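You operate a simulated robot arm through the tools that you are given. There is no shell and no other tool. Be economical: measure what you need, move in short steps, check, and stop when the job is done.

Carry out the task below with a simulated two-armed robot. There is one attempt and no reset: what you move stays moved.

## Task
Pick up the sample beaker with one hand, pass it to the other hand and put it on the top of the steel stand. Set down upright: sample beaker.

Only the result counts: the job must be done as asked and must still hold three seconds after the hand-in. Knocking over, shifting, dropping, spilling or breaking anything else fails it.

## Robot
Two 7-joint arms with two-finger parallel grippers on one trunk, on a base that drives. Base frame: it is fixed to the floor where the robot stands at the start and does not move with it; the origin is under the middle of the robot, x ahead of it, y to its left, z up. Readings come in mm, degrees, newtons and seconds.
The left shoulder is at the start at [50, 161, 1098], the right one opposite. With the tool pointing down near the work surface each hand reaches from about 100 to 680 mm from the robot's upright axis, wherever it stands, measured 20 degrees to its own side. Places, roughly: top of the steel stand [4000, -1000, 700]. Payload 3.43 kg a hand.
The tool frame of a hand sits at the grasp point between the pads (the TCP): z along the fingers, y along the line on which they close. The tips reach 30 mm beyond it. Largest opening 94 mm; finger width 28, thickness 10; the body of the gripper, 50 by 96 mm, starts 55 mm behind the TCP.
Orientation is told as [roll, pitch, yaw] about the base's x, y, z axes, in that order, counted from this pose: with the fingers straight down and closing along the base's y, the tool's x points along the base's -x, its y along +y and its z along -z.

## Interface
- The arms move only by the tool servo_tool. It takes "left_plan", "right_plan" or both (then of equal length, played together; a hand with none holds still); each is a list of rows, each a list of 7 numbers: the shift along the tool's x, y, z in mm, then the turn, a rotation vector about the tool's x, y, z in degrees, then the closure, from 0 (fully open) to 1 (shut). In form: [[tx, ty, tz, ax, ay, az, fingers], ...]. A call has 1 to 8 rows; each row shifts and turns the commanded pose from where the row before left it, along the tool's axes as they then stand. Rows are played at 5 a second. More than 50 mm and 8.6 degrees between two rows, or a gripper value outside its range, and nothing of the call is played. Where a pose cannot be reached the arm comes as near as it can. A force on the tool above 40 N (or 10 N above the force at the start of the call, whichever is more), or a blocked arm, ends the call early, and 0.2 s more pass. The fingers move at their own pace (about 45 mm/s each) and stop on an object; they squeeze with about 30 N. The grip force told is the motor's: it shows also when the fingers shut on nothing. Time passes only in rows, and 0.2 s behind the last, so rows that do not move let the fingers close. The reply holds the time, the measured pose of the TCP, the force on the tool along the base axes, the opening and the grip force, in the units named above and with some noise, with the torque about the TCP (base axes, N m) and any sound that the robot's microphone picked up.
- Cameras (640 x 400 px; columns grow to the right, rows downward): "scene" is now at [127.6, -0.7, 1220.5]; the picture's right is [-0.01, -1.00, 0.00], its down [-0.60, 0.01, -0.80] and it looks along [0.80, -0.01, -0.61] (base axes); focal length 266 px, centre (320, 200). "left" rides on the left gripper at [76, -14, -103] in its tool frame; the picture's right is [0.18, 0.98, 0.00], its down [-0.75, 0.14, -0.64] and it looks along [-0.63, 0.12, 0.77] (tool axes); focal length 243 px, centre (320, 200). "right" rides on the right gripper at [76, 14, -102] in its tool frame; the picture's right is [-0.18, 0.98, 0.00], its down [-0.75, -0.14, -0.64] and it looks along [-0.63, -0.12, 0.77] (tool axes); focal length 243 px, centre (320, 200). There is no depth. A picture from a camera that has moved, and an enlarged one, comes with that camera's place and axes in the base frame and with its lens.
- get_image(camera): a new picture of that camera. The clock stands still meanwhile.
- raise_lower(by): slides the trunk up (or, below 0, down) by that many mm; the arms and the scene camera ride with it, the base frame stays. It gives what a move gives, with no picture.
- base_move(legs): drives the robot by 1 to 6 legs, each [ahead, left, turn to the left] in mm, mm and degrees, along the robot's own axes; the way and the turn of a leg run together, so that a leg with both is an arc; at most 1500 mm and 180 degrees a leg. The arms and the cameras ride along, it lands a little off, and it stops where it bumps. It gives what a move gives.
- head_to(pan, tilt): turns the head with the scene camera to pan (to the left, within 80 degrees either way) and tilt (down, from -29 to 69), counted from straight ahead of the robot. It gives what a move gives.
- enlarge(camera, box): a new picture of the part [left, top, right, bottom] of that camera's present view, enlarged. The clock stands still meanwhile.
- job_done(): hands the job in; it is judged then, once.

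Work in short steps. Places have to be worked out from the pictures, the camera data and where the tool is seen: move nearer, look again, correct. Check each grasp and each placing, and mend what went wrong. You have 120 turns and 108 pictures in all, those below and enlarged ones among them. Open the grippers and draw the arms clear of the work before you hand the job in, unless the task says otherwise; then end with one line.

The tools are called after "Request:" by a JSON object that holds its "fn" and its "kwargs". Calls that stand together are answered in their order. servo_tool: Moves the arms, as the interface text tells. Its arguments: {"type":"object","properties":{"left_plan":{"type":"array"},"right_plan":{"type":"array"}},"required":[]} The other tools are called the same way: raise_lower (by) slides the trunk up or down; base_move (legs) drives the base; head_to (pan, tilt) turns the head that bears the scene camera; get_image (camera) takes a picture; enlarge (camera, box) takes an enlarged picture of a part of a camera's view; job_done () hands the job in.

At the start:

```text
clock: 0.0
left_tcp_pos: [310.6, 153.7, 1013.5]
left_orientation: [0.1, -0.1, 0.2]
left_wrist_force: [0.2, -0.1, 0.2]
left_moment: [-0.03, 0.01, 0.01]
left_width: 93.8
left_finger_force: 0.0
right_tcp_pos: [314.0, -146.8, 1050.6]
right_orientation: [0.0, -0.1, 0.0]
right_wrist_force: [-0.8, -0.1, 0.6]
right_moment: [-0.02, -0.01, 0.02]
right_width: 94.0
right_finger_force: 0.0
trunk travel left (down, up): [-125.0, 142.0]
robot x, y, heading: [0.6, 0.3, -0.1]
head pan, tilt: [-0.6, 37.2]
```

scene: 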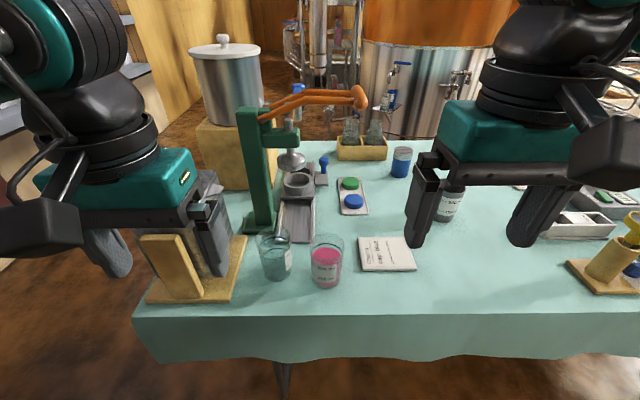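
right: 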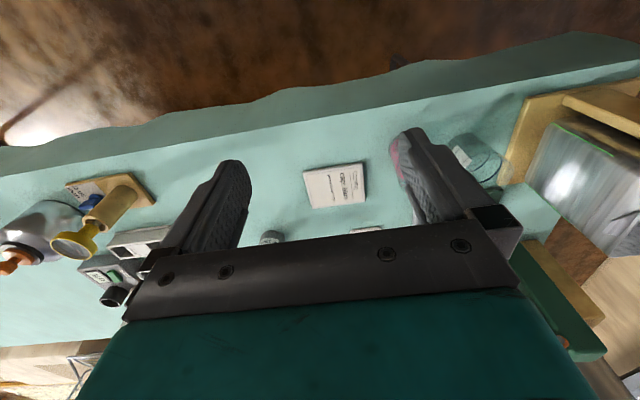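
left: 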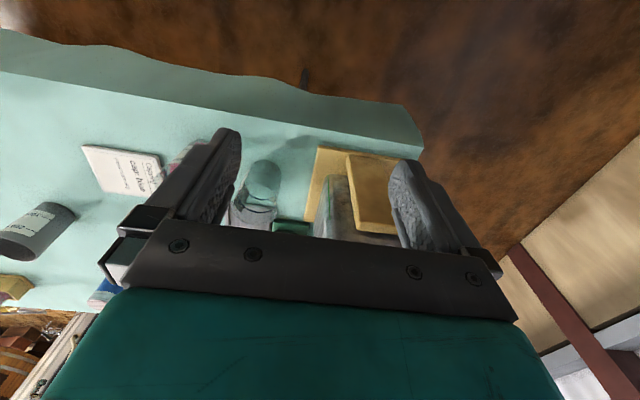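

I see several beakers and glasses on the table; I enlarge to read the labels.

Request:
{"fn": "enlarge", "kwargs": {"camera": "scene", "box": [220, 200, 430, 310]}}

Request:
{"fn": "enlarge", "kwargs": {"camera": "scene", "box": [260, 80, 480, 225]}}

```text
3.05 times, centred on (325, 255) of scene
camera zoom: at [127.6, -0.7, 1220.5], right [-0.01, -1.0, 0.0], down [-0.6, 0.01, -0.8], along [0.8, -0.01, -0.61], focal length 812 px, centre (305, 32)
```

zoom: 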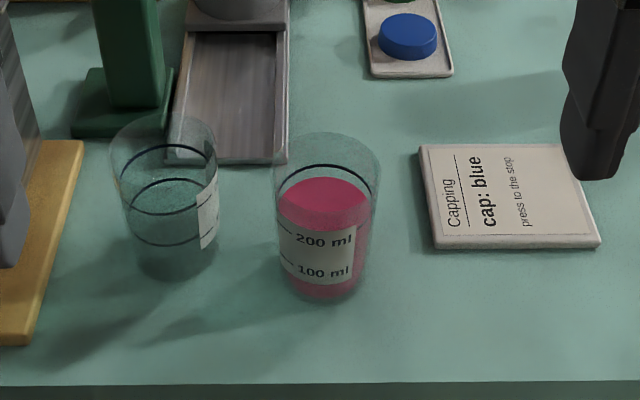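

```text
2.76 times, centred on (370, 152) of scene
camera zoom: at [127.6, -0.7, 1220.5], right [-0.01, -1.0, 0.0], down [-0.6, 0.01, -0.8], along [0.8, -0.01, -0.61], focal length 735 px, centre (182, 331)
```

zoom: 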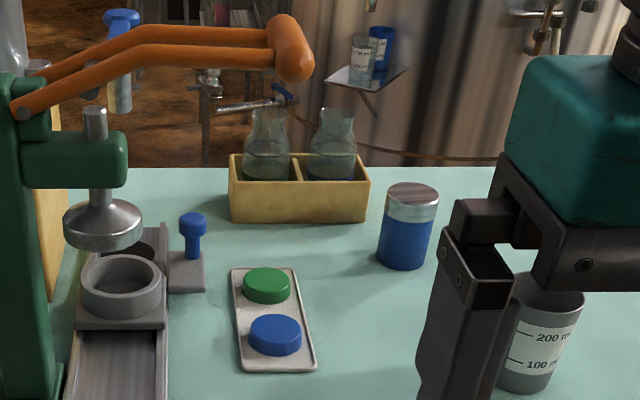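

Three beakers look alike (clear, pink, grey), so I look round the room for anything that settles which is the sample beaker.

Request:
{"fn": "head_to", "kwargs": {"pan": -20, "tilt": 10}}

Request:
{"fn": "get_image", "kwargs": {"camera": "scene"}}

Request:
{"fn": "head_to", "kwargs": {"pan": -50, "tilt": 30}}

Request:
{"fn": "get_image", "kwargs": {"camera": "scene"}}

```text
clock: 0.9
left_tcp_pos: [310.7, 153.8, 1013.3]
left_orientation: [-0.1, -0.2, 0.1]
left_wrist_force: [-1.0, 0.5, 0.0]
left_moment: [-0.02, -0.01, -0.03]
left_width: 93.9
left_finger_force: 0.1
right_tcp_pos: [313.3, -147.1, 1049.7]
right_orientation: [0.0, -0.1, -0.1]
right_wrist_force: [-0.4, 0.4, 0.3]
right_moment: [-0.01, 0.02, 0.03]
right_width: 93.9
right_finger_force: 0.0
trunk travel left (down, up): [-125.0, 142.0]
robot x, y, heading: [2.0, 2.2, 0.1]
head pan, tilt: [-20.0, 10.0]
```

```text
102 pictures are left
camera scene: at [128.2, -31.6, 1263.9], right [-0.34, -0.94, 0.0], down [-0.16, 0.06, -0.98], along [0.93, -0.34, -0.17], focal length 266 px, centre (320, 200)
```

scene: 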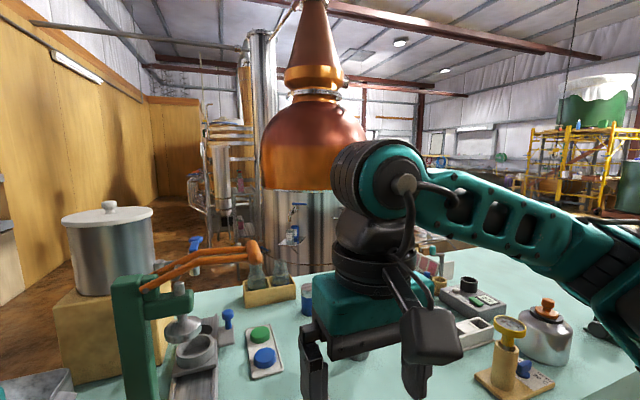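

```text
clock: 1.9
left_tcp_pos: [310.4, 154.6, 1012.4]
left_orientation: [0.1, 0.0, 0.1]
left_wrist_force: [0.5, -1.4, 0.2]
left_moment: [0.01, 0.03, 0.02]
left_width: 93.9
left_finger_force: 0.0
right_tcp_pos: [314.6, -147.0, 1050.4]
right_orientation: [0.0, 0.0, 0.0]
right_wrist_force: [-0.7, -0.3, 0.3]
right_moment: [0.01, 0.02, 0.02]
right_width: 94.1
right_finger_force: 0.1
trunk travel left (down, up): [-125.0, 142.0]
robot x, y, heading: [-0.6, 2.1, 0.1]
head pan, tilt: [-50.0, 30.0]
```

```text
101 pictures are left
camera scene: at [99.0, -69.0, 1231.7], right [-0.77, -0.64, 0.0], down [-0.32, 0.38, -0.87], along [0.56, -0.66, -0.5], focal length 266 px, centre (320, 200)
```

scene: 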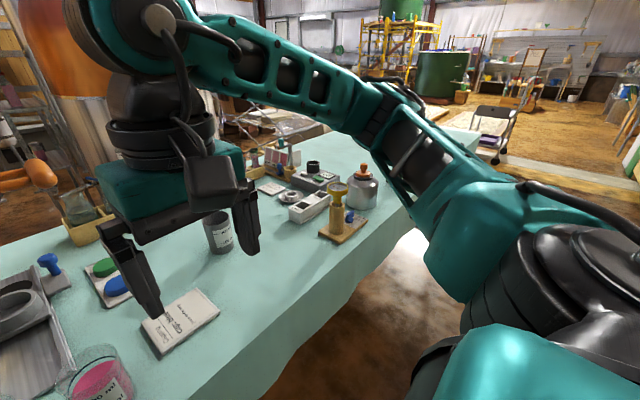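

The grey beaker by the right gripper needs a closer look, as do the label details on the others.

Request:
{"fn": "enlarge", "kwargs": {"camera": "scene", "box": [180, 130, 420, 280]}}

Request:
{"fn": "head_to", "kwargs": {"pan": 10, "tilt": 50}}

Request:
{"fn": "get_image", "kwargs": {"camera": "scene"}}

```text
2.67 times, centred on (300, 205) of scene
camera zoom: at [99.0, -69.0, 1231.7], right [-0.77, -0.64, 0.0], down [-0.32, 0.38, -0.87], along [0.56, -0.66, -0.5], focal length 711 px, centre (373, 187)
```

zoom: 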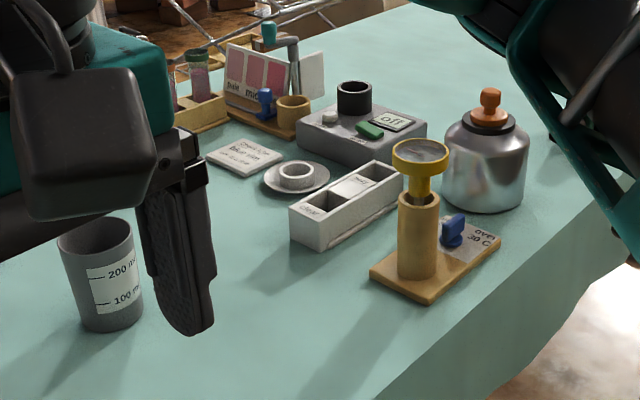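

```text
clock: 3.2
left_tcp_pos: [310.5, 154.4, 1013.4]
left_orientation: [-0.1, -0.1, 0.1]
left_wrist_force: [-1.0, -1.0, 0.2]
left_moment: [-0.04, -0.01, 0.01]
left_width: 94.0
left_finger_force: 0.1
right_tcp_pos: [313.6, -146.9, 1051.0]
right_orientation: [-0.1, -0.1, -0.1]
right_wrist_force: [0.4, -1.2, 0.4]
right_moment: [0.0, 0.0, 0.0]
right_width: 94.0
right_finger_force: 0.1
trunk travel left (down, up): [-125.0, 142.0]
robot x, y, heading: [-2.1, -2.8, -0.1]
head pan, tilt: [10.0, 50.0]
```

```text
99 pictures are left
camera scene: at [116.6, 13.5, 1202.2], right [0.17, -0.98, 0.0], down [-0.75, -0.13, -0.64], along [0.63, 0.11, -0.77], focal length 266 px, centre (320, 200)
```

scene: 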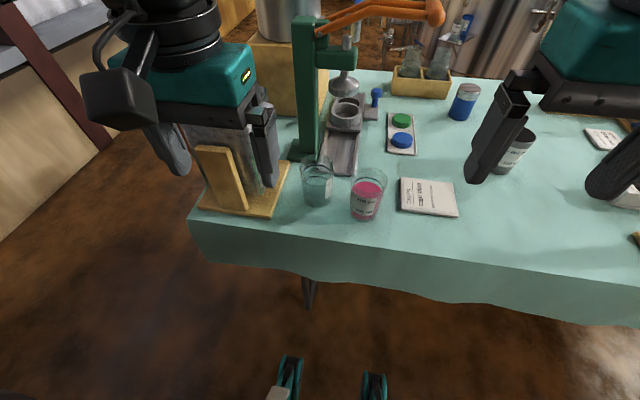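

I judge the pink beaker, the one with liquid and matching the pink colour chart, to be the sample. I shift the right hand left by 80 mm to view it between the fingers and triangulate.

Request:
{"fn": "servo_tool", "kwargs": {"right_plan": [[0, 40, 0, 0, 0, 0, 0], [0, 40, 0, 0, 0, 0, 0], [0, 0, 0, 0, 0, 0, 0]]}}

Request:
{"fn": "get_image", "kwargs": {"camera": "right"}}

Request:
{"fn": "get_image", "kwargs": {"camera": "scene"}}

```text
clock: 4.0
left_tcp_pos: [309.7, 154.3, 1014.0]
left_orientation: [0.0, 0.0, 0.0]
left_wrist_force: [-0.4, 0.1, 0.0]
left_moment: [0.02, 0.0, 0.0]
left_width: 93.7
left_finger_force: 0.1
right_tcp_pos: [313.5, -67.2, 1050.5]
right_orientation: [0.1, -0.1, -0.1]
right_wrist_force: [-0.2, -0.1, -0.6]
right_moment: [0.0, -0.01, 0.03]
right_width: 93.9
right_finger_force: 0.0
trunk travel left (down, up): [-125.0, 142.0]
robot x, y, heading: [1.3, -1.2, -0.1]
head pan, tilt: [10.0, 50.0]
```

```text
98 pictures are left
camera right: at [236.9, -54.8, 1151.8], right [0.19, 0.98, 0.0], down [0.75, -0.14, 0.64], along [0.63, -0.12, -0.77], focal length 243 px, centre (320, 200)
```

right: 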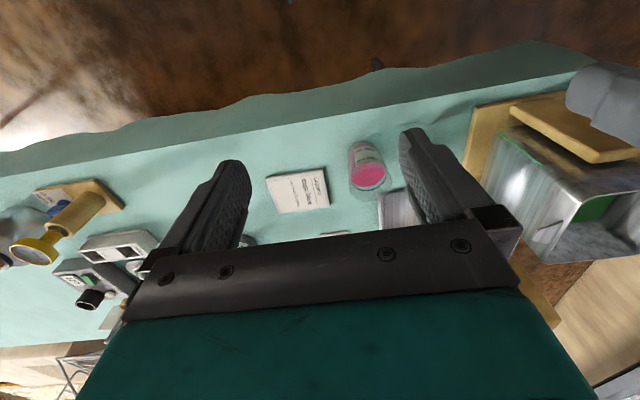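

```text
97 pictures are left
camera scene: at [116.6, 13.4, 1202.2], right [0.17, -0.98, 0.0], down [-0.75, -0.13, -0.64], along [0.63, 0.11, -0.77], focal length 266 px, centre (320, 200)
```

scene: 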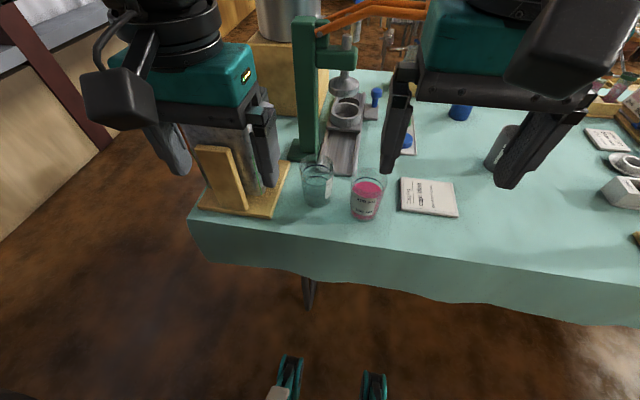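

Triangulation puts the pink beaker's base near [455, -18, 773]; I enlarge both views to refine that and get its size.

Request:
{"fn": "enlarge", "kwargs": {"camera": "right", "box": [320, 115, 420, 215]}}

Request:
{"fn": "enlarge", "kwargs": {"camera": "scene", "box": [280, 140, 420, 230]}}

```text
4.00 times, centred on (370, 165) of right
camera zoom: at [236.9, -54.8, 1151.8], right [0.19, 0.98, 0.0], down [0.75, -0.14, 0.64], along [0.63, -0.12, -0.77], focal length 970 px, centre (120, 340)
```

zoom: 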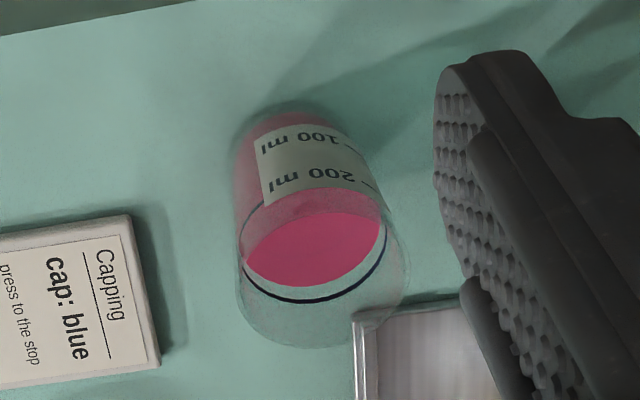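

```text
4.44 times, centred on (350, 185) of scene
camera zoom: at [116.6, 13.4, 1202.2], right [0.17, -0.98, 0.0], down [-0.75, -0.13, -0.64], along [0.63, 0.11, -0.77], focal length 1185 px, centre (187, 267)
```

zoom: 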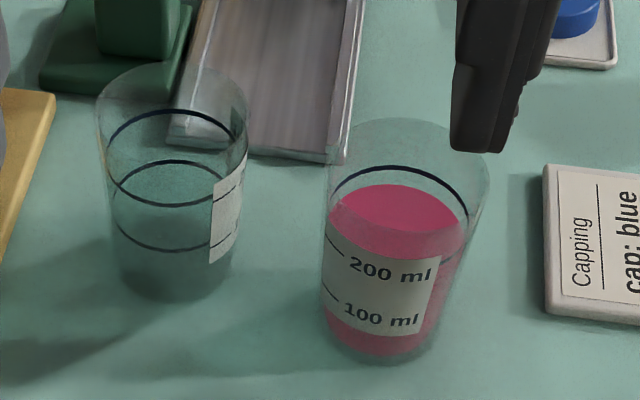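

Refined: beaker axis near x 463, y -18, base z≈761, rim z≈854, tapering from Ø55 to Ø66, with the table edge at x≈384. I back the base off for room, then tilt the right hand so it can reach in low from the front. The left hand can then take it from the top.

Request:
{"fn": "base_move", "kwargs": {"legs": [[-130, 0, 0]]}}

Request:
{"fn": "servo_tool", "kwargs": {"right_plan": [[0, 0, 0, 0, -7.5, 0, 0.15], [0, 0, 0, 0, -7.5, 0, 0.15], [0, 0, 0, 0, -7.5, 0, 0.15], [0, 0, 0, 0, -7.5, 0, 0.15], [0, 0, 0, 0, -7.5, 0, 0.15], [0, 0, 0, 0, -7.5, 0, 0.15], [0, 0, 0, 0, -7.5, 0, 0.15], [0, 0, 0, 0, -7.5, 0, 0.15]]}}

Request:
{"fn": "get_image", "kwargs": {"camera": "scene"}}

```text
clock: 5.3
left_tcp_pos: [177.9, 154.1, 1012.4]
left_orientation: [0.1, -0.1, 0.1]
left_wrist_force: [0.6, -0.7, 0.7]
left_moment: [0.02, 0.02, 0.03]
left_width: 93.9
left_finger_force: 0.1
right_tcp_pos: [181.7, -68.7, 1050.0]
right_orientation: [0.0, 0.0, -0.1]
right_wrist_force: [-0.2, -0.1, -0.4]
right_moment: [-0.04, -0.02, 0.0]
right_width: 94.1
right_finger_force: 0.1
trunk travel left (down, up): [-125.0, 142.0]
robot x, y, heading: [-130.4, 3.9, -0.1]
head pan, tilt: [10.0, 50.0]
```

```text
clock: 7.1
left_tcp_pos: [178.0, 153.5, 1012.8]
left_orientation: [-0.1, -0.1, 0.1]
left_wrist_force: [1.0, -0.8, 0.0]
left_moment: [0.0, -0.02, -0.02]
left_width: 93.8
left_finger_force: 0.1
right_tcp_pos: [198.1, -42.8, 1060.2]
right_orientation: [-0.1, -60.0, 0.0]
right_wrist_force: [0.4, 0.6, -0.5]
right_moment: [-0.01, 0.02, 0.01]
right_width: 79.6
right_finger_force: 0.2
right hand out of reach, approached as far as the arm can: row 7, 8
trunk travel left (down, up): [-125.0, 142.0]
robot x, y, heading: [-134.1, 1.0, -0.0]
head pan, tilt: [10.0, 50.0]
```

```text
94 pictures are left
camera scene: at [-15.0, 13.8, 1202.1], right [0.17, -0.98, 0.0], down [-0.75, -0.13, -0.64], along [0.63, 0.11, -0.77], focal length 266 px, centre (320, 200)
```

scene: 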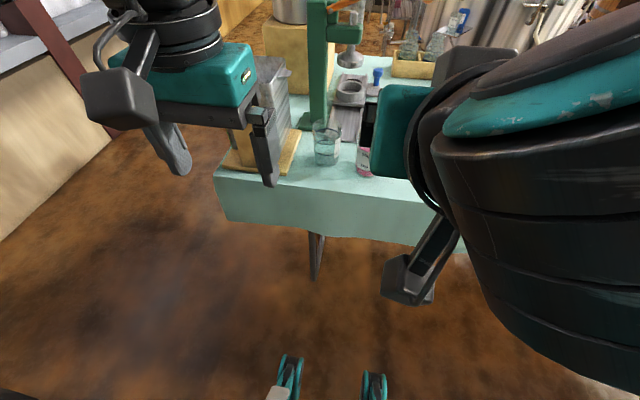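

The right hand is at the wanted tilt. Next I bring it forward and down to a point short of the beaker and above it.

Request:
{"fn": "servo_tool", "kwargs": {"right_plan": [[14.5, 5, 38.9, 0, 0, 0, 0.15], [14.5, 5, 38.9, 0, 0, 0, 0.15], [14.5, 5, 38.9, 0, 0, 0, 0.15], [14.5, 5, 38.9, 0, 0, 0, 0.15], [14.5, 5, 38.9, 0, 0, 0, 0.15], [0, 0, 0, 0, 0, 0, 0.15]]}}

Request:
{"fn": "get_image", "kwargs": {"camera": "right"}}

Request:
{"fn": "get_image", "kwargs": {"camera": "scene"}}

```text
clock: 8.5
left_tcp_pos: [179.8, 154.0, 1013.0]
left_orientation: [0.0, -0.2, 0.1]
left_wrist_force: [0.5, -0.1, -0.1]
left_moment: [0.01, -0.04, 0.0]
left_width: 94.1
left_finger_force: 0.0
right_tcp_pos: [330.6, -19.8, 899.8]
right_orientation: [0.0, -60.0, 0.0]
right_wrist_force: [-0.2, -0.3, -0.2]
right_moment: [0.0, 0.02, 0.0]
right_width: 79.8
right_finger_force: 0.1
trunk travel left (down, up): [-125.0, 142.0]
robot x, y, heading: [-130.2, -0.4, 0.0]
head pan, tilt: [10.0, 50.0]
```

```text
93 pictures are left
camera right: at [203.1, -4.5, 884.5], right [0.09, 0.98, 0.16], down [-0.18, -0.14, 0.97], along [0.98, -0.12, 0.16], focal length 243 px, centre (320, 200)
```

right: 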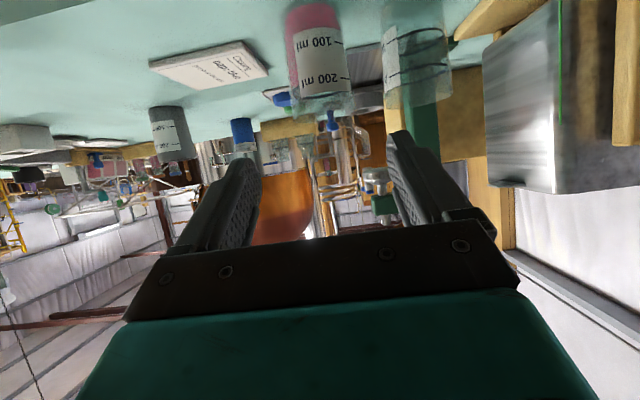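

```text
92 pictures are left
camera scene: at [-15.0, 13.5, 1202.2], right [0.17, -0.98, 0.0], down [-0.75, -0.13, -0.64], along [0.63, 0.11, -0.77], focal length 266 px, centre (320, 200)
```

scene: 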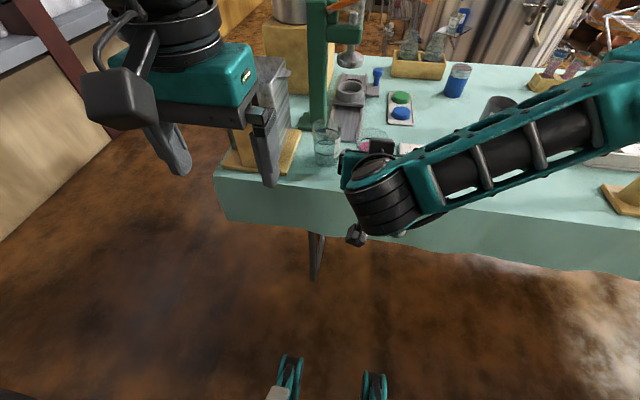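

The right wrist camera now views the beaker nearly side-on; I enlarge for a precise fix.

Request:
{"fn": "enlarge", "kwargs": {"camera": "right", "box": [260, 0, 460, 125]}}

```text
3.20 times, centred on (360, 62) of right
camera zoom: at [203.1, -4.5, 884.5], right [0.09, 0.98, 0.16], down [-0.18, -0.14, 0.97], along [0.98, -0.12, 0.16], focal length 776 px, centre (192, 640)
```

zoom: 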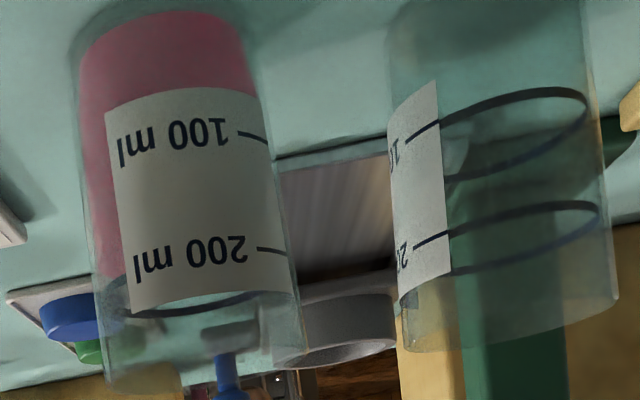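

Combining all views: axis x≈478, y≈-18, base z≈735, rim z≈837, Ø57–67. I lower to a stand-off at [385, -19, 772] and check.

Request:
{"fn": "servo_tool", "kwargs": {"right_plan": [[21, 0, 27.7, 0, 0, 0, 0.15], [21, 0, 27.7, 0, 0, 0, 0.15], [21, 0, 27.7, 0, 0, 0, 0.15], [21, 0, 27.7, 0, 0, 0, 0.15], [0, 0, 0, 0, 0, 0, 0.15]]}}

Request:
{"fn": "get_image", "kwargs": {"camera": "right"}}

Request:
{"fn": "get_image", "kwargs": {"camera": "scene"}}

```text
clock: 9.7
left_tcp_pos: [178.4, 153.2, 1013.3]
left_orientation: [0.0, -0.1, 0.1]
left_wrist_force: [0.1, -0.1, 0.2]
left_moment: [-0.02, 0.0, 0.02]
left_width: 93.9
left_finger_force: 0.0
right_tcp_pos: [384.7, -18.8, 770.3]
right_orientation: [0.0, -60.0, 0.0]
right_wrist_force: [-0.7, -0.1, 0.5]
right_moment: [0.0, -0.01, -0.03]
right_width: 80.1
right_finger_force: 0.0
trunk travel left (down, up): [-125.0, 142.0]
robot x, y, heading: [-127.7, -3.4, -0.6]
head pan, tilt: [10.0, 50.0]
```

```text
90 pictures are left
camera right: at [257.8, -4.5, 755.0], right [0.09, 0.98, 0.16], down [-0.18, -0.14, 0.97], along [0.98, -0.12, 0.16], focal length 243 px, centre (320, 200)
```

right: 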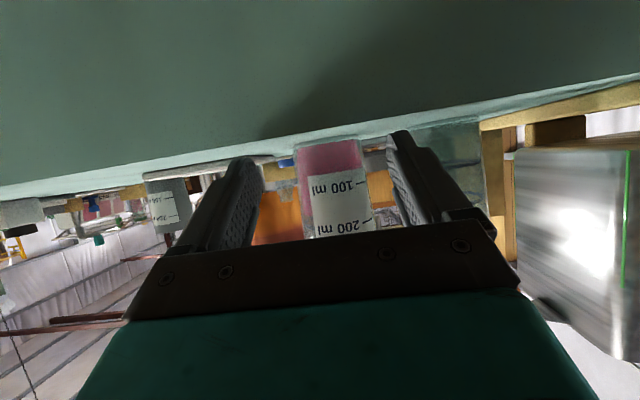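

```text
89 pictures are left
camera scene: at [-15.0, 13.5, 1202.2], right [0.17, -0.98, 0.0], down [-0.75, -0.13, -0.64], along [0.63, 0.11, -0.77], focal length 266 px, centre (320, 200)
```

scene: 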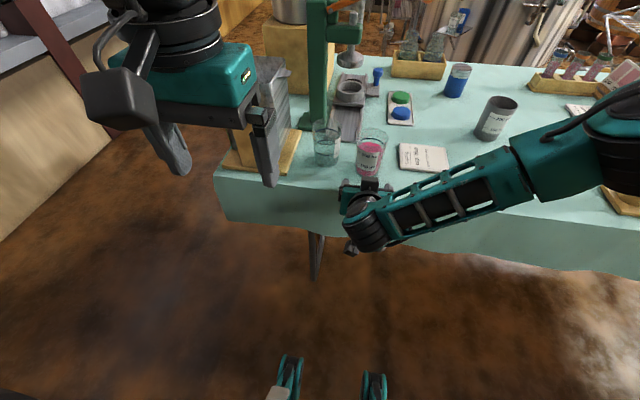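

The view suggests the table surface may be higher than estimated; I enlarge the edge area to check before going in.

Request:
{"fn": "enlarge", "kwargs": {"camera": "right", "box": [230, 110, 430, 235]}}

```text
3.20 times, centred on (330, 172) of right
camera zoom: at [257.8, -4.5, 755.0], right [0.09, 0.98, 0.16], down [-0.18, -0.14, 0.97], along [0.98, -0.12, 0.16], focal length 776 px, centre (288, 288)
```

zoom: 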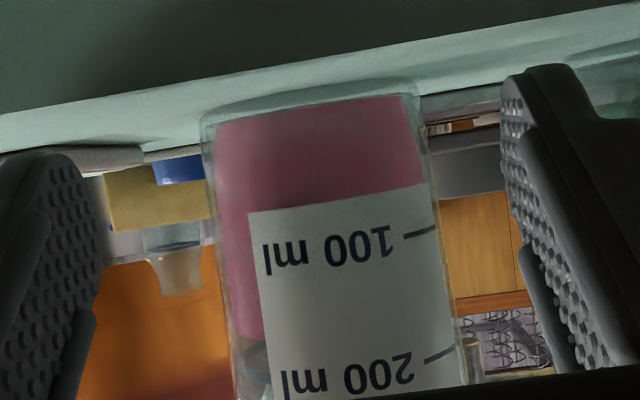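

Table is at z≈740 and the beaker centre at y≈-16. I raise 5 mm, shift 2 mm left and slide the open fingers forward around the beaker.

Request:
{"fn": "servo_tool", "kwargs": {"right_plan": [[-4.3, 2, -2.5, 0, 0, 0, 0.15], [-11.6, 0, 20.1, 0, 0, 0, 0.15], [-11.6, 0, 20.1, 0, 0, 0, 0.15], [-11.6, 0, 20.1, 0, 0, 0, 0.15], [0, 0, 0, 0, 0, 0, 0.15]]}}

Request:
{"fn": "get_image", "kwargs": {"camera": "right"}}

Request:
{"fn": "enlarge", "kwargs": {"camera": "scene", "box": [280, 100, 460, 220]}}

```text
clock: 10.9
left_tcp_pos: [179.8, 154.6, 1013.9]
left_orientation: [0.0, -0.1, 0.1]
left_wrist_force: [0.3, 0.3, -1.0]
left_moment: [0.0, 0.01, 0.01]
left_width: 93.8
left_finger_force: 0.1
right_tcp_pos: [454.3, -15.6, 776.2]
right_orientation: [0.0, -60.0, -0.1]
right_wrist_force: [-0.5, 0.4, -0.3]
right_moment: [-0.01, 0.0, 0.01]
right_width: 79.9
right_finger_force: 0.0
trunk travel left (down, up): [-125.0, 142.0]
robot x, y, heading: [-131.6, 1.0, -0.3]
head pan, tilt: [10.0, 50.0]
```

```text
87 pictures are left
camera right: at [327.3, -2.7, 761.1], right [0.09, 0.98, 0.16], down [-0.18, -0.14, 0.97], along [0.98, -0.12, 0.16], focal length 243 px, centre (320, 200)
```

right: 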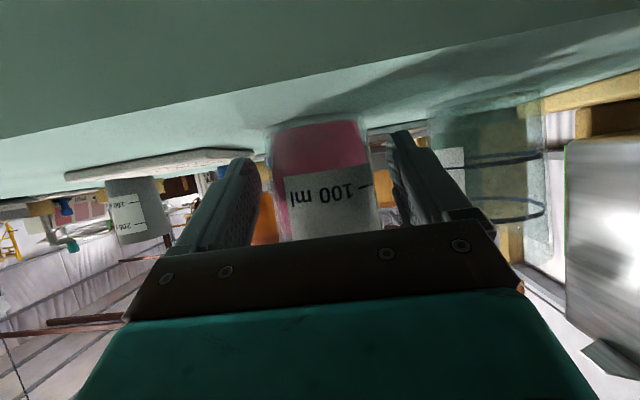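

```text
3.33 times, centred on (370, 160) of scene
camera zoom: at [-15.0, 13.5, 1202.1], right [0.17, -0.98, 0.0], down [-0.75, -0.13, -0.64], along [0.63, 0.11, -0.77], focal length 888 px, centre (153, 333)
```

zoom: 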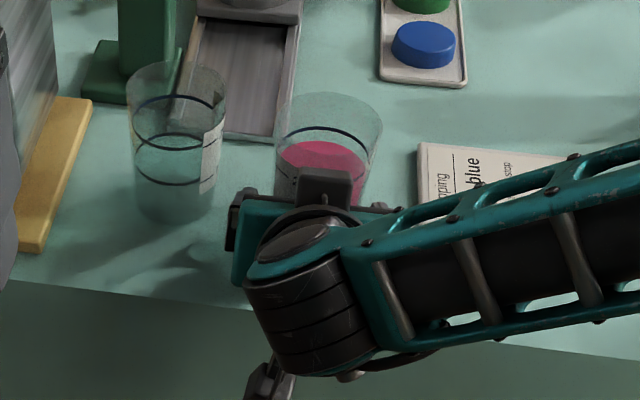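

Beaker is between the fingers; I advance another 20 mm and close.

Request:
{"fn": "servo_tool", "kwargs": {"right_plan": [[-5, 0, 8.7, 0, 0, 0, 0.15], [-5, 0, 8.7, 0, 0, 0, 0.15], [0, 0, 0, 0, 0, 0, 0.3], [0, 0, 0, 0, 0, 0, 0.6], [0, 0, 0, 0, 0, 0, 1], [0, 0, 0, 0, 0, 0, 1], [0, 0, 0, 0, 0, 0, 1]]}}

Request:
{"fn": "get_image", "kwargs": {"camera": "right"}}

```text
clock: 12.5
left_tcp_pos: [179.5, 152.9, 1012.9]
left_orientation: [0.0, -0.1, 0.0]
left_wrist_force: [0.5, -0.2, -0.7]
left_moment: [0.04, -0.03, 0.01]
left_width: 94.0
left_finger_force: 0.0
right_tcp_pos: [473.0, -16.2, 776.5]
right_orientation: [0.0, -60.0, 0.0]
right_wrist_force: [-0.3, -0.1, 0.6]
right_moment: [0.04, -0.03, -0.03]
right_width: 69.1
right_finger_force: 29.7
trunk travel left (down, up): [-125.0, 142.0]
robot x, y, heading: [-132.2, 0.8, -0.0]
head pan, tilt: [10.0, 50.0]
```

```text
85 pictures are left
camera right: at [347.3, -2.6, 761.4], right [0.09, 0.98, 0.16], down [-0.18, -0.14, 0.97], along [0.98, -0.12, 0.16], focal length 243 px, centre (320, 200)
```

right: 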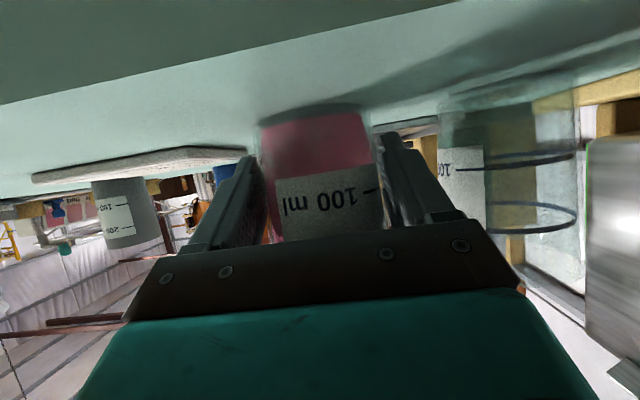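

Gripped at 69 mm with 30 N. I lift slowly.

Request:
{"fn": "servo_tool", "kwargs": {"right_plan": [[-8.7, 0, -5, 0, 0, 0, 1], [-8.7, 0, -5, 0, 0, 0, 1], [-17.3, 0, -10, 0, 0, 0, 1], [-17.3, 0, -10, 0, 0, 0, 1], [0, 0, 0, 0, 0, 0, 1]]}}

Request:
{"fn": "get_image", "kwargs": {"camera": "scene"}}

Request:
{"fn": "get_image", "kwargs": {"camera": "right"}}

```text
clock: 13.7
left_tcp_pos: [179.5, 153.9, 1013.6]
left_orientation: [0.0, 0.0, 0.2]
left_wrist_force: [0.1, 0.2, 0.1]
left_moment: [-0.03, 0.0, -0.02]
left_width: 94.0
left_finger_force: 0.0
right_tcp_pos: [475.9, -16.3, 836.1]
right_orientation: [0.1, -60.0, -0.1]
right_wrist_force: [0.5, 0.2, -2.0]
right_moment: [0.0, 0.02, 0.03]
right_width: 69.0
right_finger_force: 29.7
trunk travel left (down, up): [-125.0, 142.0]
robot x, y, heading: [-133.0, 1.1, 0.1]
head pan, tilt: [10.0, 50.0]
```

```text
84 pictures are left
camera scene: at [-14.8, 13.5, 1202.1], right [0.17, -0.98, 0.0], down [-0.75, -0.13, -0.64], along [0.63, 0.11, -0.77], focal length 266 px, centre (320, 200)
```

scene: 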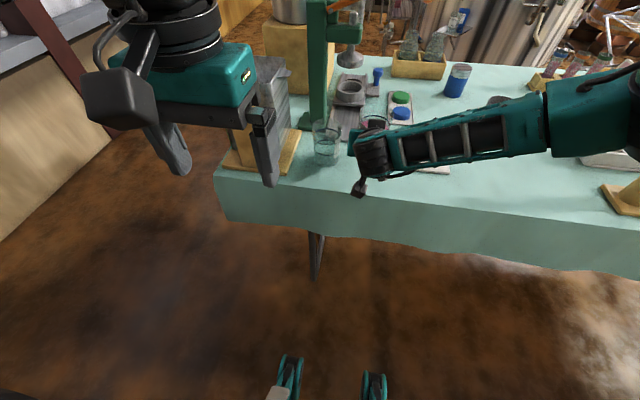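

```text
83 pictures are left
camera right: at [348.3, -2.9, 821.2], right [0.09, 0.98, 0.16], down [-0.18, -0.14, 0.97], along [0.98, -0.12, 0.16], focal length 243 px, centre (320, 200)
```

right: 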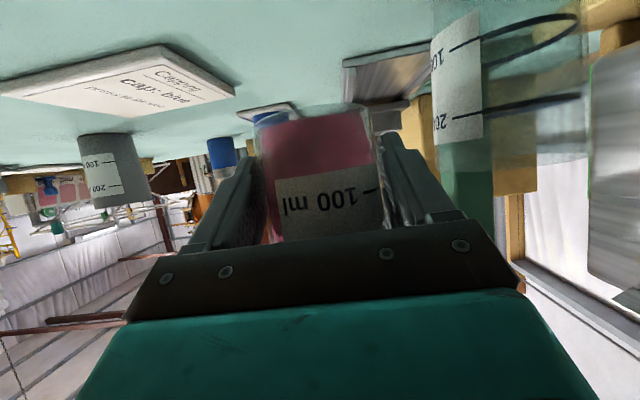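

Lift succeeded, the beaker is upright and hasn't slipped. I raise it further and back the base away from the table for the handover.

Request:
{"fn": "servo_tool", "kwargs": {"right_plan": [[-21.6, 0, -12.5, 0, 0, 0, 1], [-21.6, 0, -12.5, 0, 0, 0, 1], [-21.6, 0, -12.5, 0, 0, 0, 1], [0, 0, 0, 0, 0, 0, 1]]}}

Request:
{"fn": "base_move", "kwargs": {"legs": [[-300, 0, 0]]}}

Request:
{"fn": "get_image", "kwargs": {"camera": "scene"}}

```text
clock: 14.7
left_tcp_pos: [179.5, 155.2, 1013.6]
left_orientation: [0.0, -0.1, 0.1]
left_wrist_force: [-0.1, 0.6, 0.2]
left_moment: [0.0, -0.02, 0.01]
left_width: 93.9
left_finger_force: 0.0
right_tcp_pos: [477.2, -16.9, 911.5]
right_orientation: [-0.1, -59.9, 0.1]
right_wrist_force: [-0.6, 0.6, -1.5]
right_moment: [-0.01, 0.03, 0.0]
right_width: 69.0
right_finger_force: 29.8
trunk travel left (down, up): [-125.0, 142.0]
robot x, y, heading: [-132.5, 2.1, -0.3]
head pan, tilt: [10.0, 50.0]
```

```text
clock: 16.9
left_tcp_pos: [-118.0, 153.5, 1013.3]
left_orientation: [0.1, 0.1, -0.1]
left_wrist_force: [-0.1, 0.3, 0.4]
left_moment: [-0.01, 0.0, 0.06]
left_width: 94.1
left_finger_force: 0.1
right_tcp_pos: [178.0, -18.5, 909.3]
right_orientation: [0.0, -59.9, -0.1]
right_wrist_force: [0.0, -0.4, -1.9]
right_moment: [-0.01, 0.01, -0.03]
right_width: 68.8
right_finger_force: 29.4
trunk travel left (down, up): [-125.0, 142.0]
robot x, y, heading: [-428.0, 0.8, -0.1]
head pan, tilt: [10.0, 50.0]
stopped in leg 1: the robot was blocked; the commanded pose is now the measured one
```

```text
82 pictures are left
camera scene: at [-313.2, 13.1, 1202.1], right [0.17, -0.99, 0.0], down [-0.76, -0.13, -0.64], along [0.63, 0.11, -0.77], focal length 266 px, centre (320, 200)
```

scene: 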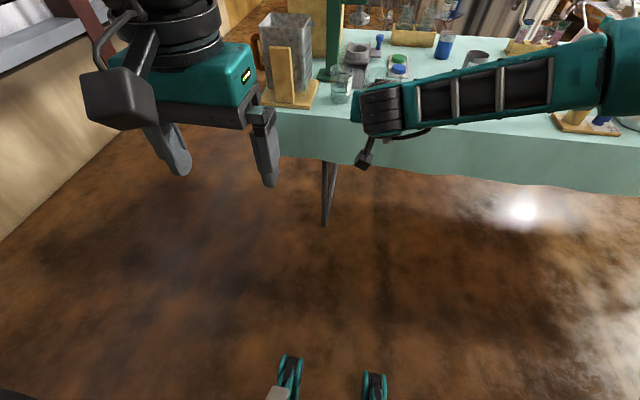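

The base reports it was blocked just behind x≈-428; I look to both sides to see what's there.

Request:
{"fn": "head_to", "kwargs": {"pan": 80, "tilt": 30}}

Request:
{"fn": "get_image", "kwargs": {"camera": "scene"}}

Request:
{"fn": "head_to", "kwargs": {"pan": -80, "tilt": 30}}

Request:
{"fn": "get_image", "kwargs": {"camera": "scene"}}

Request:
{"fn": "get_image", "kwargs": {"camera": "left"}}

```text
clock: 18.3
left_tcp_pos: [-119.1, 152.9, 1012.9]
left_orientation: [0.0, -0.1, -0.1]
left_wrist_force: [-0.4, 0.2, -0.6]
left_moment: [0.03, -0.03, -0.02]
left_width: 94.3
left_finger_force: 0.1
right_tcp_pos: [178.9, -18.0, 910.7]
right_orientation: [0.0, -59.8, -0.2]
right_wrist_force: [-0.9, -0.2, -1.5]
right_moment: [-0.05, -0.03, 0.01]
right_width: 68.9
right_finger_force: 30.1
trunk travel left (down, up): [-125.0, 142.0]
robot x, y, heading: [-430.4, 1.4, -0.1]
head pan, tilt: [80.0, 30.0]
```

```text
81 pictures are left
camera scene: at [-373.0, 89.0, 1231.6], right [0.98, -0.18, 0.0], down [-0.09, -0.49, -0.87], along [0.15, 0.85, -0.5], focal length 266 px, centre (320, 200)
```

scene: 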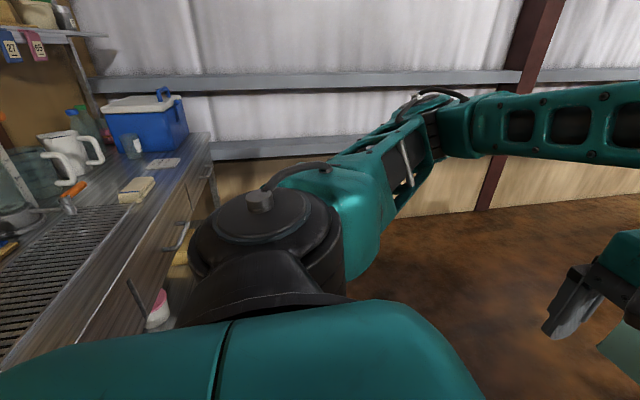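

```text
clock: 20.7
left_tcp_pos: [-118.8, 153.3, 1012.3]
left_orientation: [0.1, -0.1, -0.1]
left_wrist_force: [-0.3, -0.1, 0.7]
left_moment: [0.01, -0.01, 0.0]
left_width: 93.7
left_finger_force: 0.1
right_tcp_pos: [178.7, -18.2, 911.0]
right_orientation: [0.0, -59.8, -0.2]
right_wrist_force: [0.0, 0.1, -2.3]
right_moment: [0.01, 0.0, -0.01]
right_width: 68.7
right_finger_force: 29.3
trunk travel left (down, up): [-125.0, 142.0]
robot x, y, heading: [-431.9, 2.5, -0.4]
head pan, tilt: [-80.0, 30.0]
```

```text
80 pictures are left
camera scene: at [-373.6, -89.1, 1231.7], right [-0.99, -0.17, 0.0], down [-0.09, 0.49, -0.87], along [0.15, -0.85, -0.5], focal length 266 px, centre (320, 200)
```

scene: 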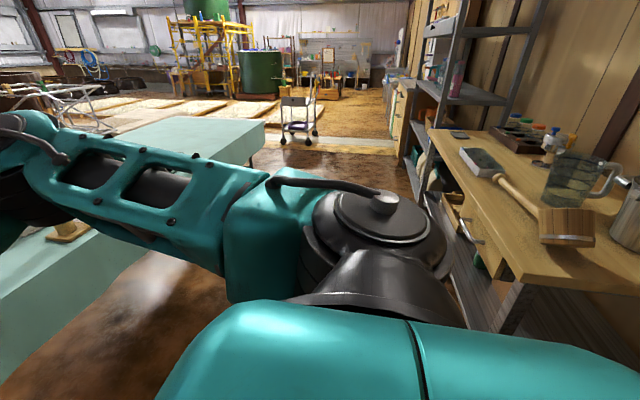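

```text
79 pictures are left
camera left: at [-195.7, 139.1, 1114.7], right [-0.18, 0.98, 0.0], down [0.75, 0.14, 0.64], along [0.63, 0.12, -0.77], focal length 243 px, centre (320, 200)
```

left: 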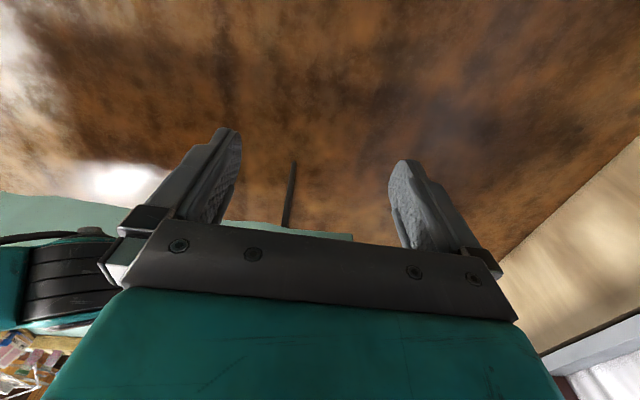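

Work benches stand behind; I merely touched their fixed counter. I drive forward 60 mm, and draw the right hand back toward the robot for the handover.

Request:
{"fn": "base_move", "kwargs": {"legs": [[60, 0, 0]]}}

Request:
{"fn": "servo_tool", "kwargs": {"right_plan": [[12.5, 0, -21.7, 0, 0, 0, 1], [12.5, 0, -21.7, 0, 0, 0, 1], [12.5, 0, -21.7, 0, 0, 0, 1], [12.5, 0, -21.7, 0, 0, 0, 1], [12.5, 0, -21.7, 0, 0, 0, 1], [12.5, 0, -21.7, 0, 0, 0, 1], [0, 0, 0, 0, 0, 0, 1]]}}

Request:
{"fn": "head_to", "kwargs": {"pan": 0, "tilt": 45}}

Request:
{"fn": "get_image", "kwargs": {"camera": "scene"}}

```text
clock: 21.7
left_tcp_pos: [-57.8, 152.9, 1013.3]
left_orientation: [-0.1, 0.0, -0.1]
left_wrist_force: [0.1, 0.3, -0.6]
left_moment: [0.0, 0.0, 0.0]
left_width: 94.3
left_finger_force: 0.1
right_tcp_pos: [240.6, -18.2, 910.1]
right_orientation: [0.0, -59.9, -0.2]
right_wrist_force: [0.1, -0.4, -2.3]
right_moment: [0.0, 0.05, 0.0]
right_width: 68.7
right_finger_force: 30.1
trunk travel left (down, up): [-125.0, 142.0]
robot x, y, heading: [-368.0, -1.6, -0.2]
head pan, tilt: [-80.0, 30.0]
```

```text
clock: 23.3
left_tcp_pos: [-59.3, 153.2, 1013.8]
left_orientation: [0.0, -0.1, -0.1]
left_wrist_force: [-0.7, 0.3, -0.3]
left_moment: [-0.02, -0.02, -0.03]
left_width: 94.0
left_finger_force: 0.1
right_tcp_pos: [87.9, -17.0, 910.6]
right_orientation: [0.0, -59.9, -0.1]
right_wrist_force: [-0.9, 0.9, -2.2]
right_moment: [0.0, -0.01, -0.01]
right_width: 68.8
right_finger_force: 29.9
trunk travel left (down, up): [-125.0, 142.0]
robot x, y, heading: [-371.9, 2.2, -0.3]
head pan, tilt: [-80.0, 30.0]
```

```text
clock: 24.8
left_tcp_pos: [-58.2, 152.5, 1011.6]
left_orientation: [-0.1, -0.2, -0.2]
left_wrist_force: [-0.4, 0.6, -0.1]
left_moment: [-0.01, 0.03, -0.01]
left_width: 94.0
left_finger_force: 0.1
right_tcp_pos: [87.4, -16.9, 910.9]
right_orientation: [0.0, -59.9, -0.2]
right_wrist_force: [-0.6, 0.4, -1.5]
right_moment: [-0.02, -0.03, 0.01]
right_width: 68.7
right_finger_force: 29.9
trunk travel left (down, up): [-125.0, 142.0]
robot x, y, heading: [-368.6, 1.1, -0.3]
head pan, tilt: [0.0, 45.0]
```

```text
78 pictures are left
camera scene: at [-247.5, -0.6, 1209.0], right [0.0, -1.0, 0.0], down [-0.71, 0.0, -0.71], along [0.71, 0.0, -0.71], focal length 266 px, centre (320, 200)
```

scene: 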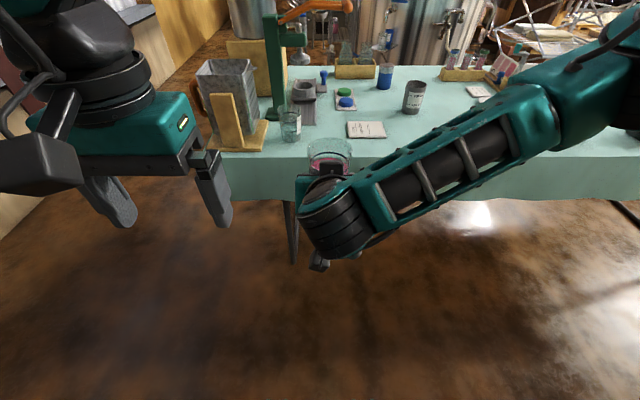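

Rim centre is about [90, -16, 972]. I take the left hand up and forward, then across to hover above it.

Request:
{"fn": "servo_tool", "kwargs": {"left_plan": [[-37.5, 0, -10, 0, 0, 0, 0], [-37.5, 0, -10, 0, 0, 0, 0], [-37.5, 0, -10, 0, 0, 0, 0], [-37.5, 0, -10, 0, 0, 0, 0], [0, -40, 0, 0, 0, 0, 0], [0, -40, 0, 0, 0, 0, 0], [0, -40, 0, 0, 0, 0, 0], [0, -40, 0, 0, 0, 0, 0]]}}

Request:
{"fn": "get_image", "kwargs": {"camera": "left"}}

Request:
{"fn": "get_image", "kwargs": {"camera": "scene"}}

```text
clock: 26.6
left_tcp_pos: [88.8, -5.5, 1055.0]
left_orientation: [0.0, -0.1, -0.1]
left_wrist_force: [-0.2, 0.2, -1.0]
left_moment: [-0.01, 0.0, 0.03]
left_width: 94.2
left_finger_force: 0.0
right_tcp_pos: [88.6, -16.7, 910.4]
right_orientation: [0.0, -59.9, -0.3]
right_wrist_force: [0.3, 0.5, -1.8]
right_moment: [-0.01, 0.05, 0.0]
right_width: 68.7
right_finger_force: 29.8
trunk travel left (down, up): [-125.0, 142.0]
robot x, y, heading: [-369.2, 0.4, 0.1]
head pan, tilt: [0.0, 45.0]
```

```text
77 pictures are left
camera left: at [13.2, -21.3, 1156.7], right [-0.18, 0.98, 0.0], down [0.75, 0.14, 0.64], along [0.63, 0.12, -0.77], focal length 243 px, centre (320, 200)
```

left: 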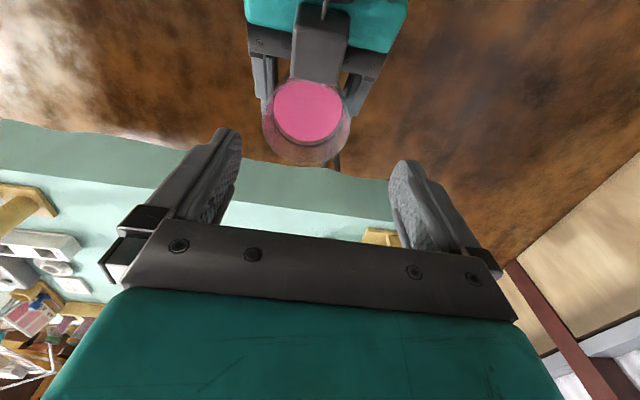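

```text
76 pictures are left
camera scene: at [-247.6, -1.0, 1209.0], right [0.0, -1.0, 0.0], down [-0.71, 0.0, -0.71], along [0.71, 0.0, -0.71], focal length 266 px, centre (320, 200)
```

scene: 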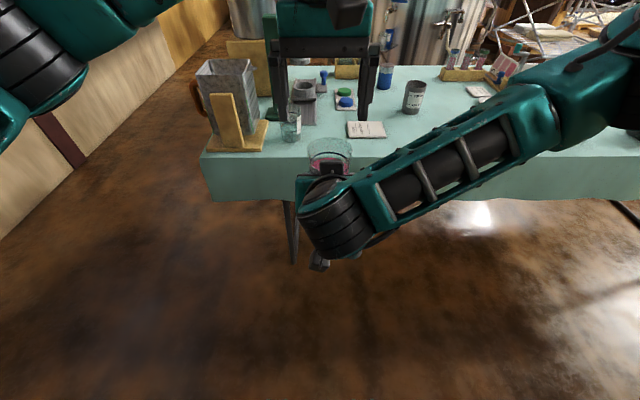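

From above, rim centre reads [89, -17.5]. I centre the left hand and descend to just above the rim.

Request:
{"fn": "servo_tool", "kwargs": {"left_plan": [[0, -12, 0, 0, 0, 0, 0], [0, 0, 25, 0, 0, 0, 0], [0, 0, 22, 0, 0, 0, 0], [0, 0, 0, 0, 0, 0, 0]]}}

Request:
{"fn": "get_image", "kwargs": {"camera": "left"}}

Request:
{"fn": "enlarge", "kwargs": {"camera": "scene", "box": [220, 60, 440, 200]}}

Request:
{"fn": "get_image", "kwargs": {"camera": "right"}}

```text
clock: 27.6
left_tcp_pos: [88.7, -19.4, 1008.3]
left_orientation: [0.1, -0.1, -0.2]
left_wrist_force: [-0.5, -0.1, 0.1]
left_moment: [0.02, -0.05, -0.04]
left_width: 93.7
left_finger_force: 0.0
right_tcp_pos: [87.3, -17.0, 911.9]
right_orientation: [0.0, -59.9, -0.1]
right_wrist_force: [-0.7, 0.4, -1.2]
right_moment: [0.01, 0.02, 0.0]
right_width: 68.5
right_finger_force: 29.6
trunk travel left (down, up): [-125.0, 142.0]
robot x, y, heading: [-369.8, -3.3, -0.1]
head pan, tilt: [0.0, 45.0]
```

```text
75 pictures are left
camera left: at [13.6, -33.6, 1108.8], right [-0.18, 0.98, 0.0], down [0.75, 0.14, 0.64], along [0.63, 0.12, -0.77], focal length 243 px, centre (320, 200)
```

left: 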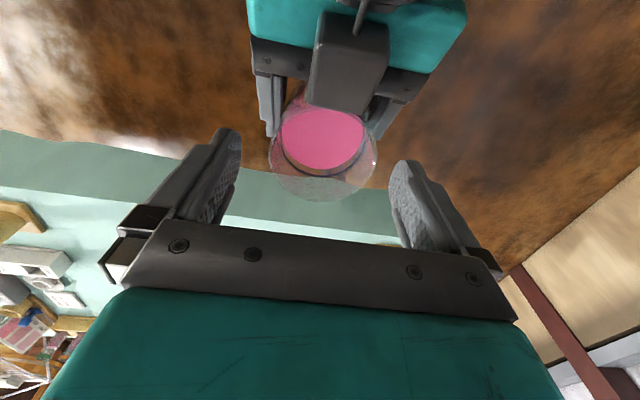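

```text
2.86 times, centred on (330, 130) of scene
camera zoom: at [-247.5, -0.6, 1209.0], right [0.0, -1.0, 0.0], down [-0.71, 0.0, -0.71], along [0.71, 0.0, -0.71], focal length 762 px, centre (291, 400)
```

zoom: 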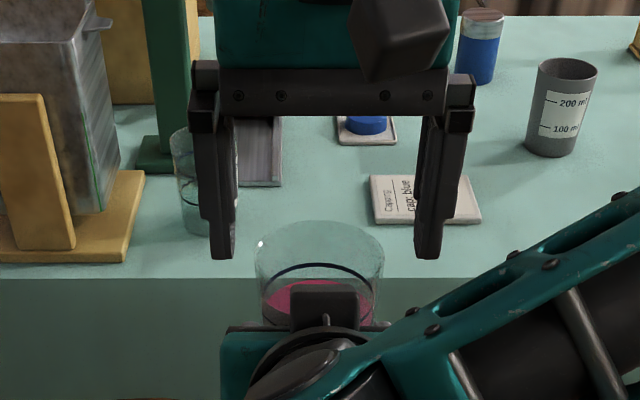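

```text
73 pictures are left
camera right: at [-39.1, -3.1, 895.3], right [0.1, 0.98, 0.16], down [-0.18, -0.14, 0.97], along [0.98, -0.12, 0.16], focal length 243 px, centre (320, 200)
```

right: 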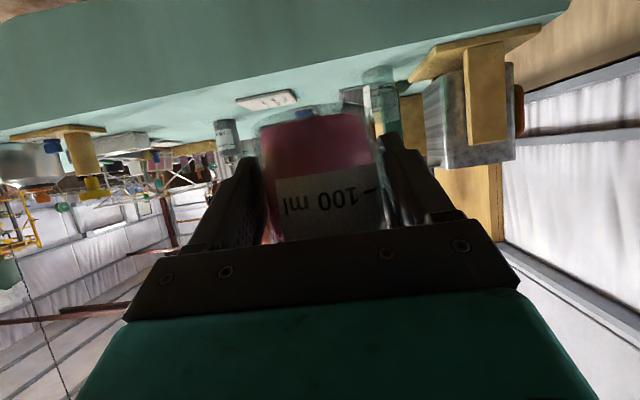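

Well centred. I descend the last 40 mm in small steps, so the left tips stop above the right fingers.

Request:
{"fn": "servo_tool", "kwargs": {"left_plan": [[0, 0, 14, 0, 0, 0, 0], [0, 0, 14, 0, 0, 0, 0], [0, 0, 11, 0, 0, 0, 0], [0, 0, 0, 0, 0, 0, 0]]}}

Request:
{"fn": "get_image", "kwargs": {"camera": "left"}}

Request:
{"fn": "enlarge", "kwargs": {"camera": "scene", "box": [220, 80, 440, 220]}}

```text
clock: 28.6
left_tcp_pos: [90.1, -20.0, 968.7]
left_orientation: [0.0, -0.1, 0.0]
left_wrist_force: [-0.8, 0.2, 0.0]
left_moment: [0.0, 0.02, -0.01]
left_width: 93.7
left_finger_force: 0.0
right_tcp_pos: [86.7, -18.3, 911.3]
right_orientation: [0.1, -59.9, -0.1]
right_wrist_force: [-0.3, 0.2, -1.2]
right_moment: [-0.01, 0.02, 0.02]
right_width: 69.1
right_finger_force: 30.2
trunk travel left (down, up): [-125.0, 142.0]
robot x, y, heading: [-369.0, 0.6, -0.4]
head pan, tilt: [0.0, 45.0]
```

```text
72 pictures are left
camera left: at [13.7, -33.6, 1069.2], right [-0.18, 0.98, 0.0], down [0.75, 0.14, 0.64], along [0.63, 0.12, -0.77], focal length 243 px, centre (320, 200)
```

left: 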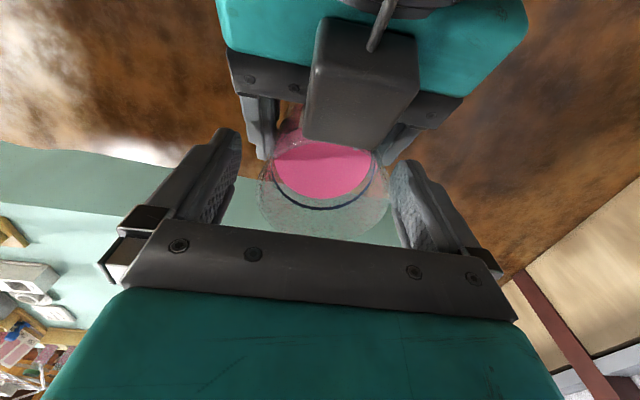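

```text
2.86 times, centred on (330, 150) of scene
camera zoom: at [-247.5, -0.5, 1209.0], right [0.0, -1.0, 0.0], down [-0.71, 0.0, -0.71], along [0.71, 0.0, -0.71], focal length 762 px, centre (291, 343)
```

zoom: 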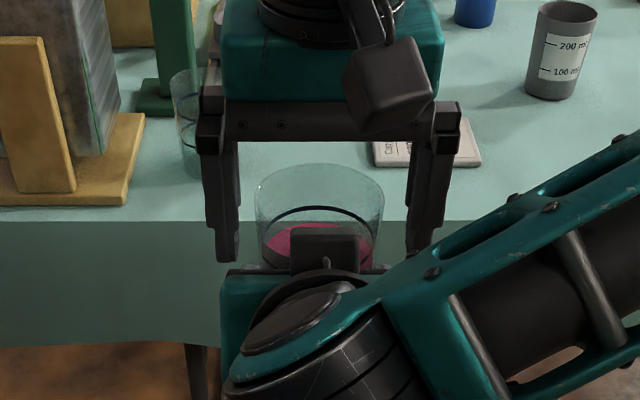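

The left fingers bracket the rim zone. I nudge 3 mm to centre and close the left hand while the right still holds.

Request:
{"fn": "servo_tool", "kwargs": {"left_plan": [[3, 1, 0, 0, 0, 0, 0.1], [0, 0, 0, 0, 0, 0, 0.3], [0, 0, 0, 0, 0, 0, 0.6], [0, 0, 0, 0, 0, 0, 1], [0, 0, 0, 0, 0, 0, 1], [0, 0, 0, 0, 0, 0, 1]]}}

Request:
{"fn": "get_image", "kwargs": {"camera": "left"}}

Request:
{"fn": "enlarge", "kwargs": {"camera": "scene", "box": [220, 80, 440, 220]}}

```text
clock: 30.0
left_tcp_pos: [88.1, -17.5, 967.3]
left_orientation: [0.1, -0.1, 0.0]
left_wrist_force: [3.1, 14.7, -0.1]
left_moment: [0.28, 0.03, -0.01]
left_width: 72.9
left_finger_force: 30.3
right_tcp_pos: [87.7, -18.7, 910.8]
right_orientation: [-0.1, -59.9, -0.3]
right_wrist_force: [-1.4, -14.2, 0.0]
right_moment: [0.54, -0.09, 0.02]
right_width: 69.0
right_finger_force: 30.4
trunk travel left (down, up): [-125.0, 142.0]
robot x, y, heading: [-369.2, 1.4, -0.5]
head pan, tilt: [0.0, 45.0]
```

```text
70 pictures are left
camera left: at [11.1, -32.3, 1068.9], right [-0.18, 0.98, 0.0], down [0.75, 0.14, 0.64], along [0.63, 0.12, -0.77], focal length 243 px, centre (320, 200)
```

left: 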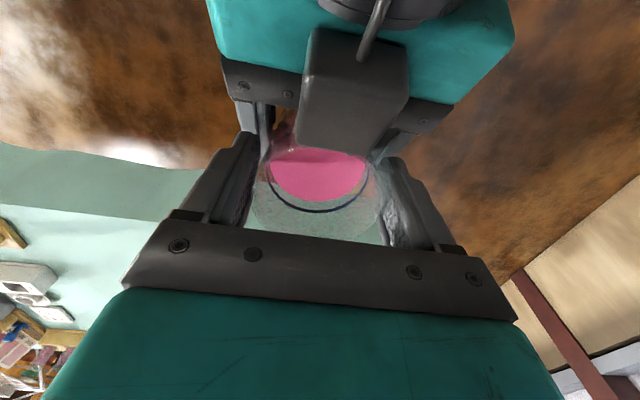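

```text
2.86 times, centred on (330, 150) of scene
camera zoom: at [-247.5, -0.5, 1209.0], right [0.0, -1.0, 0.0], down [-0.71, 0.0, -0.71], along [0.71, 0.0, -0.71], focal length 762 px, centre (291, 343)
```

zoom: 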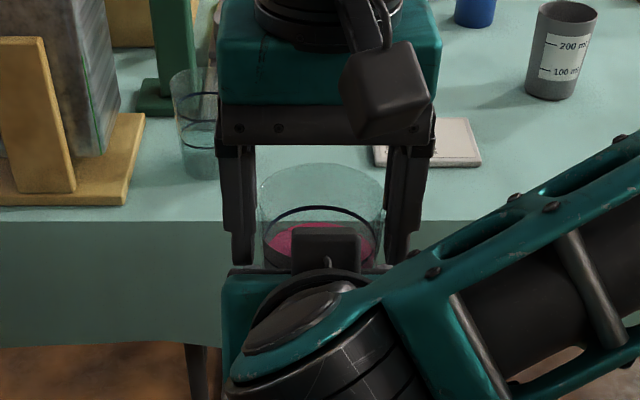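

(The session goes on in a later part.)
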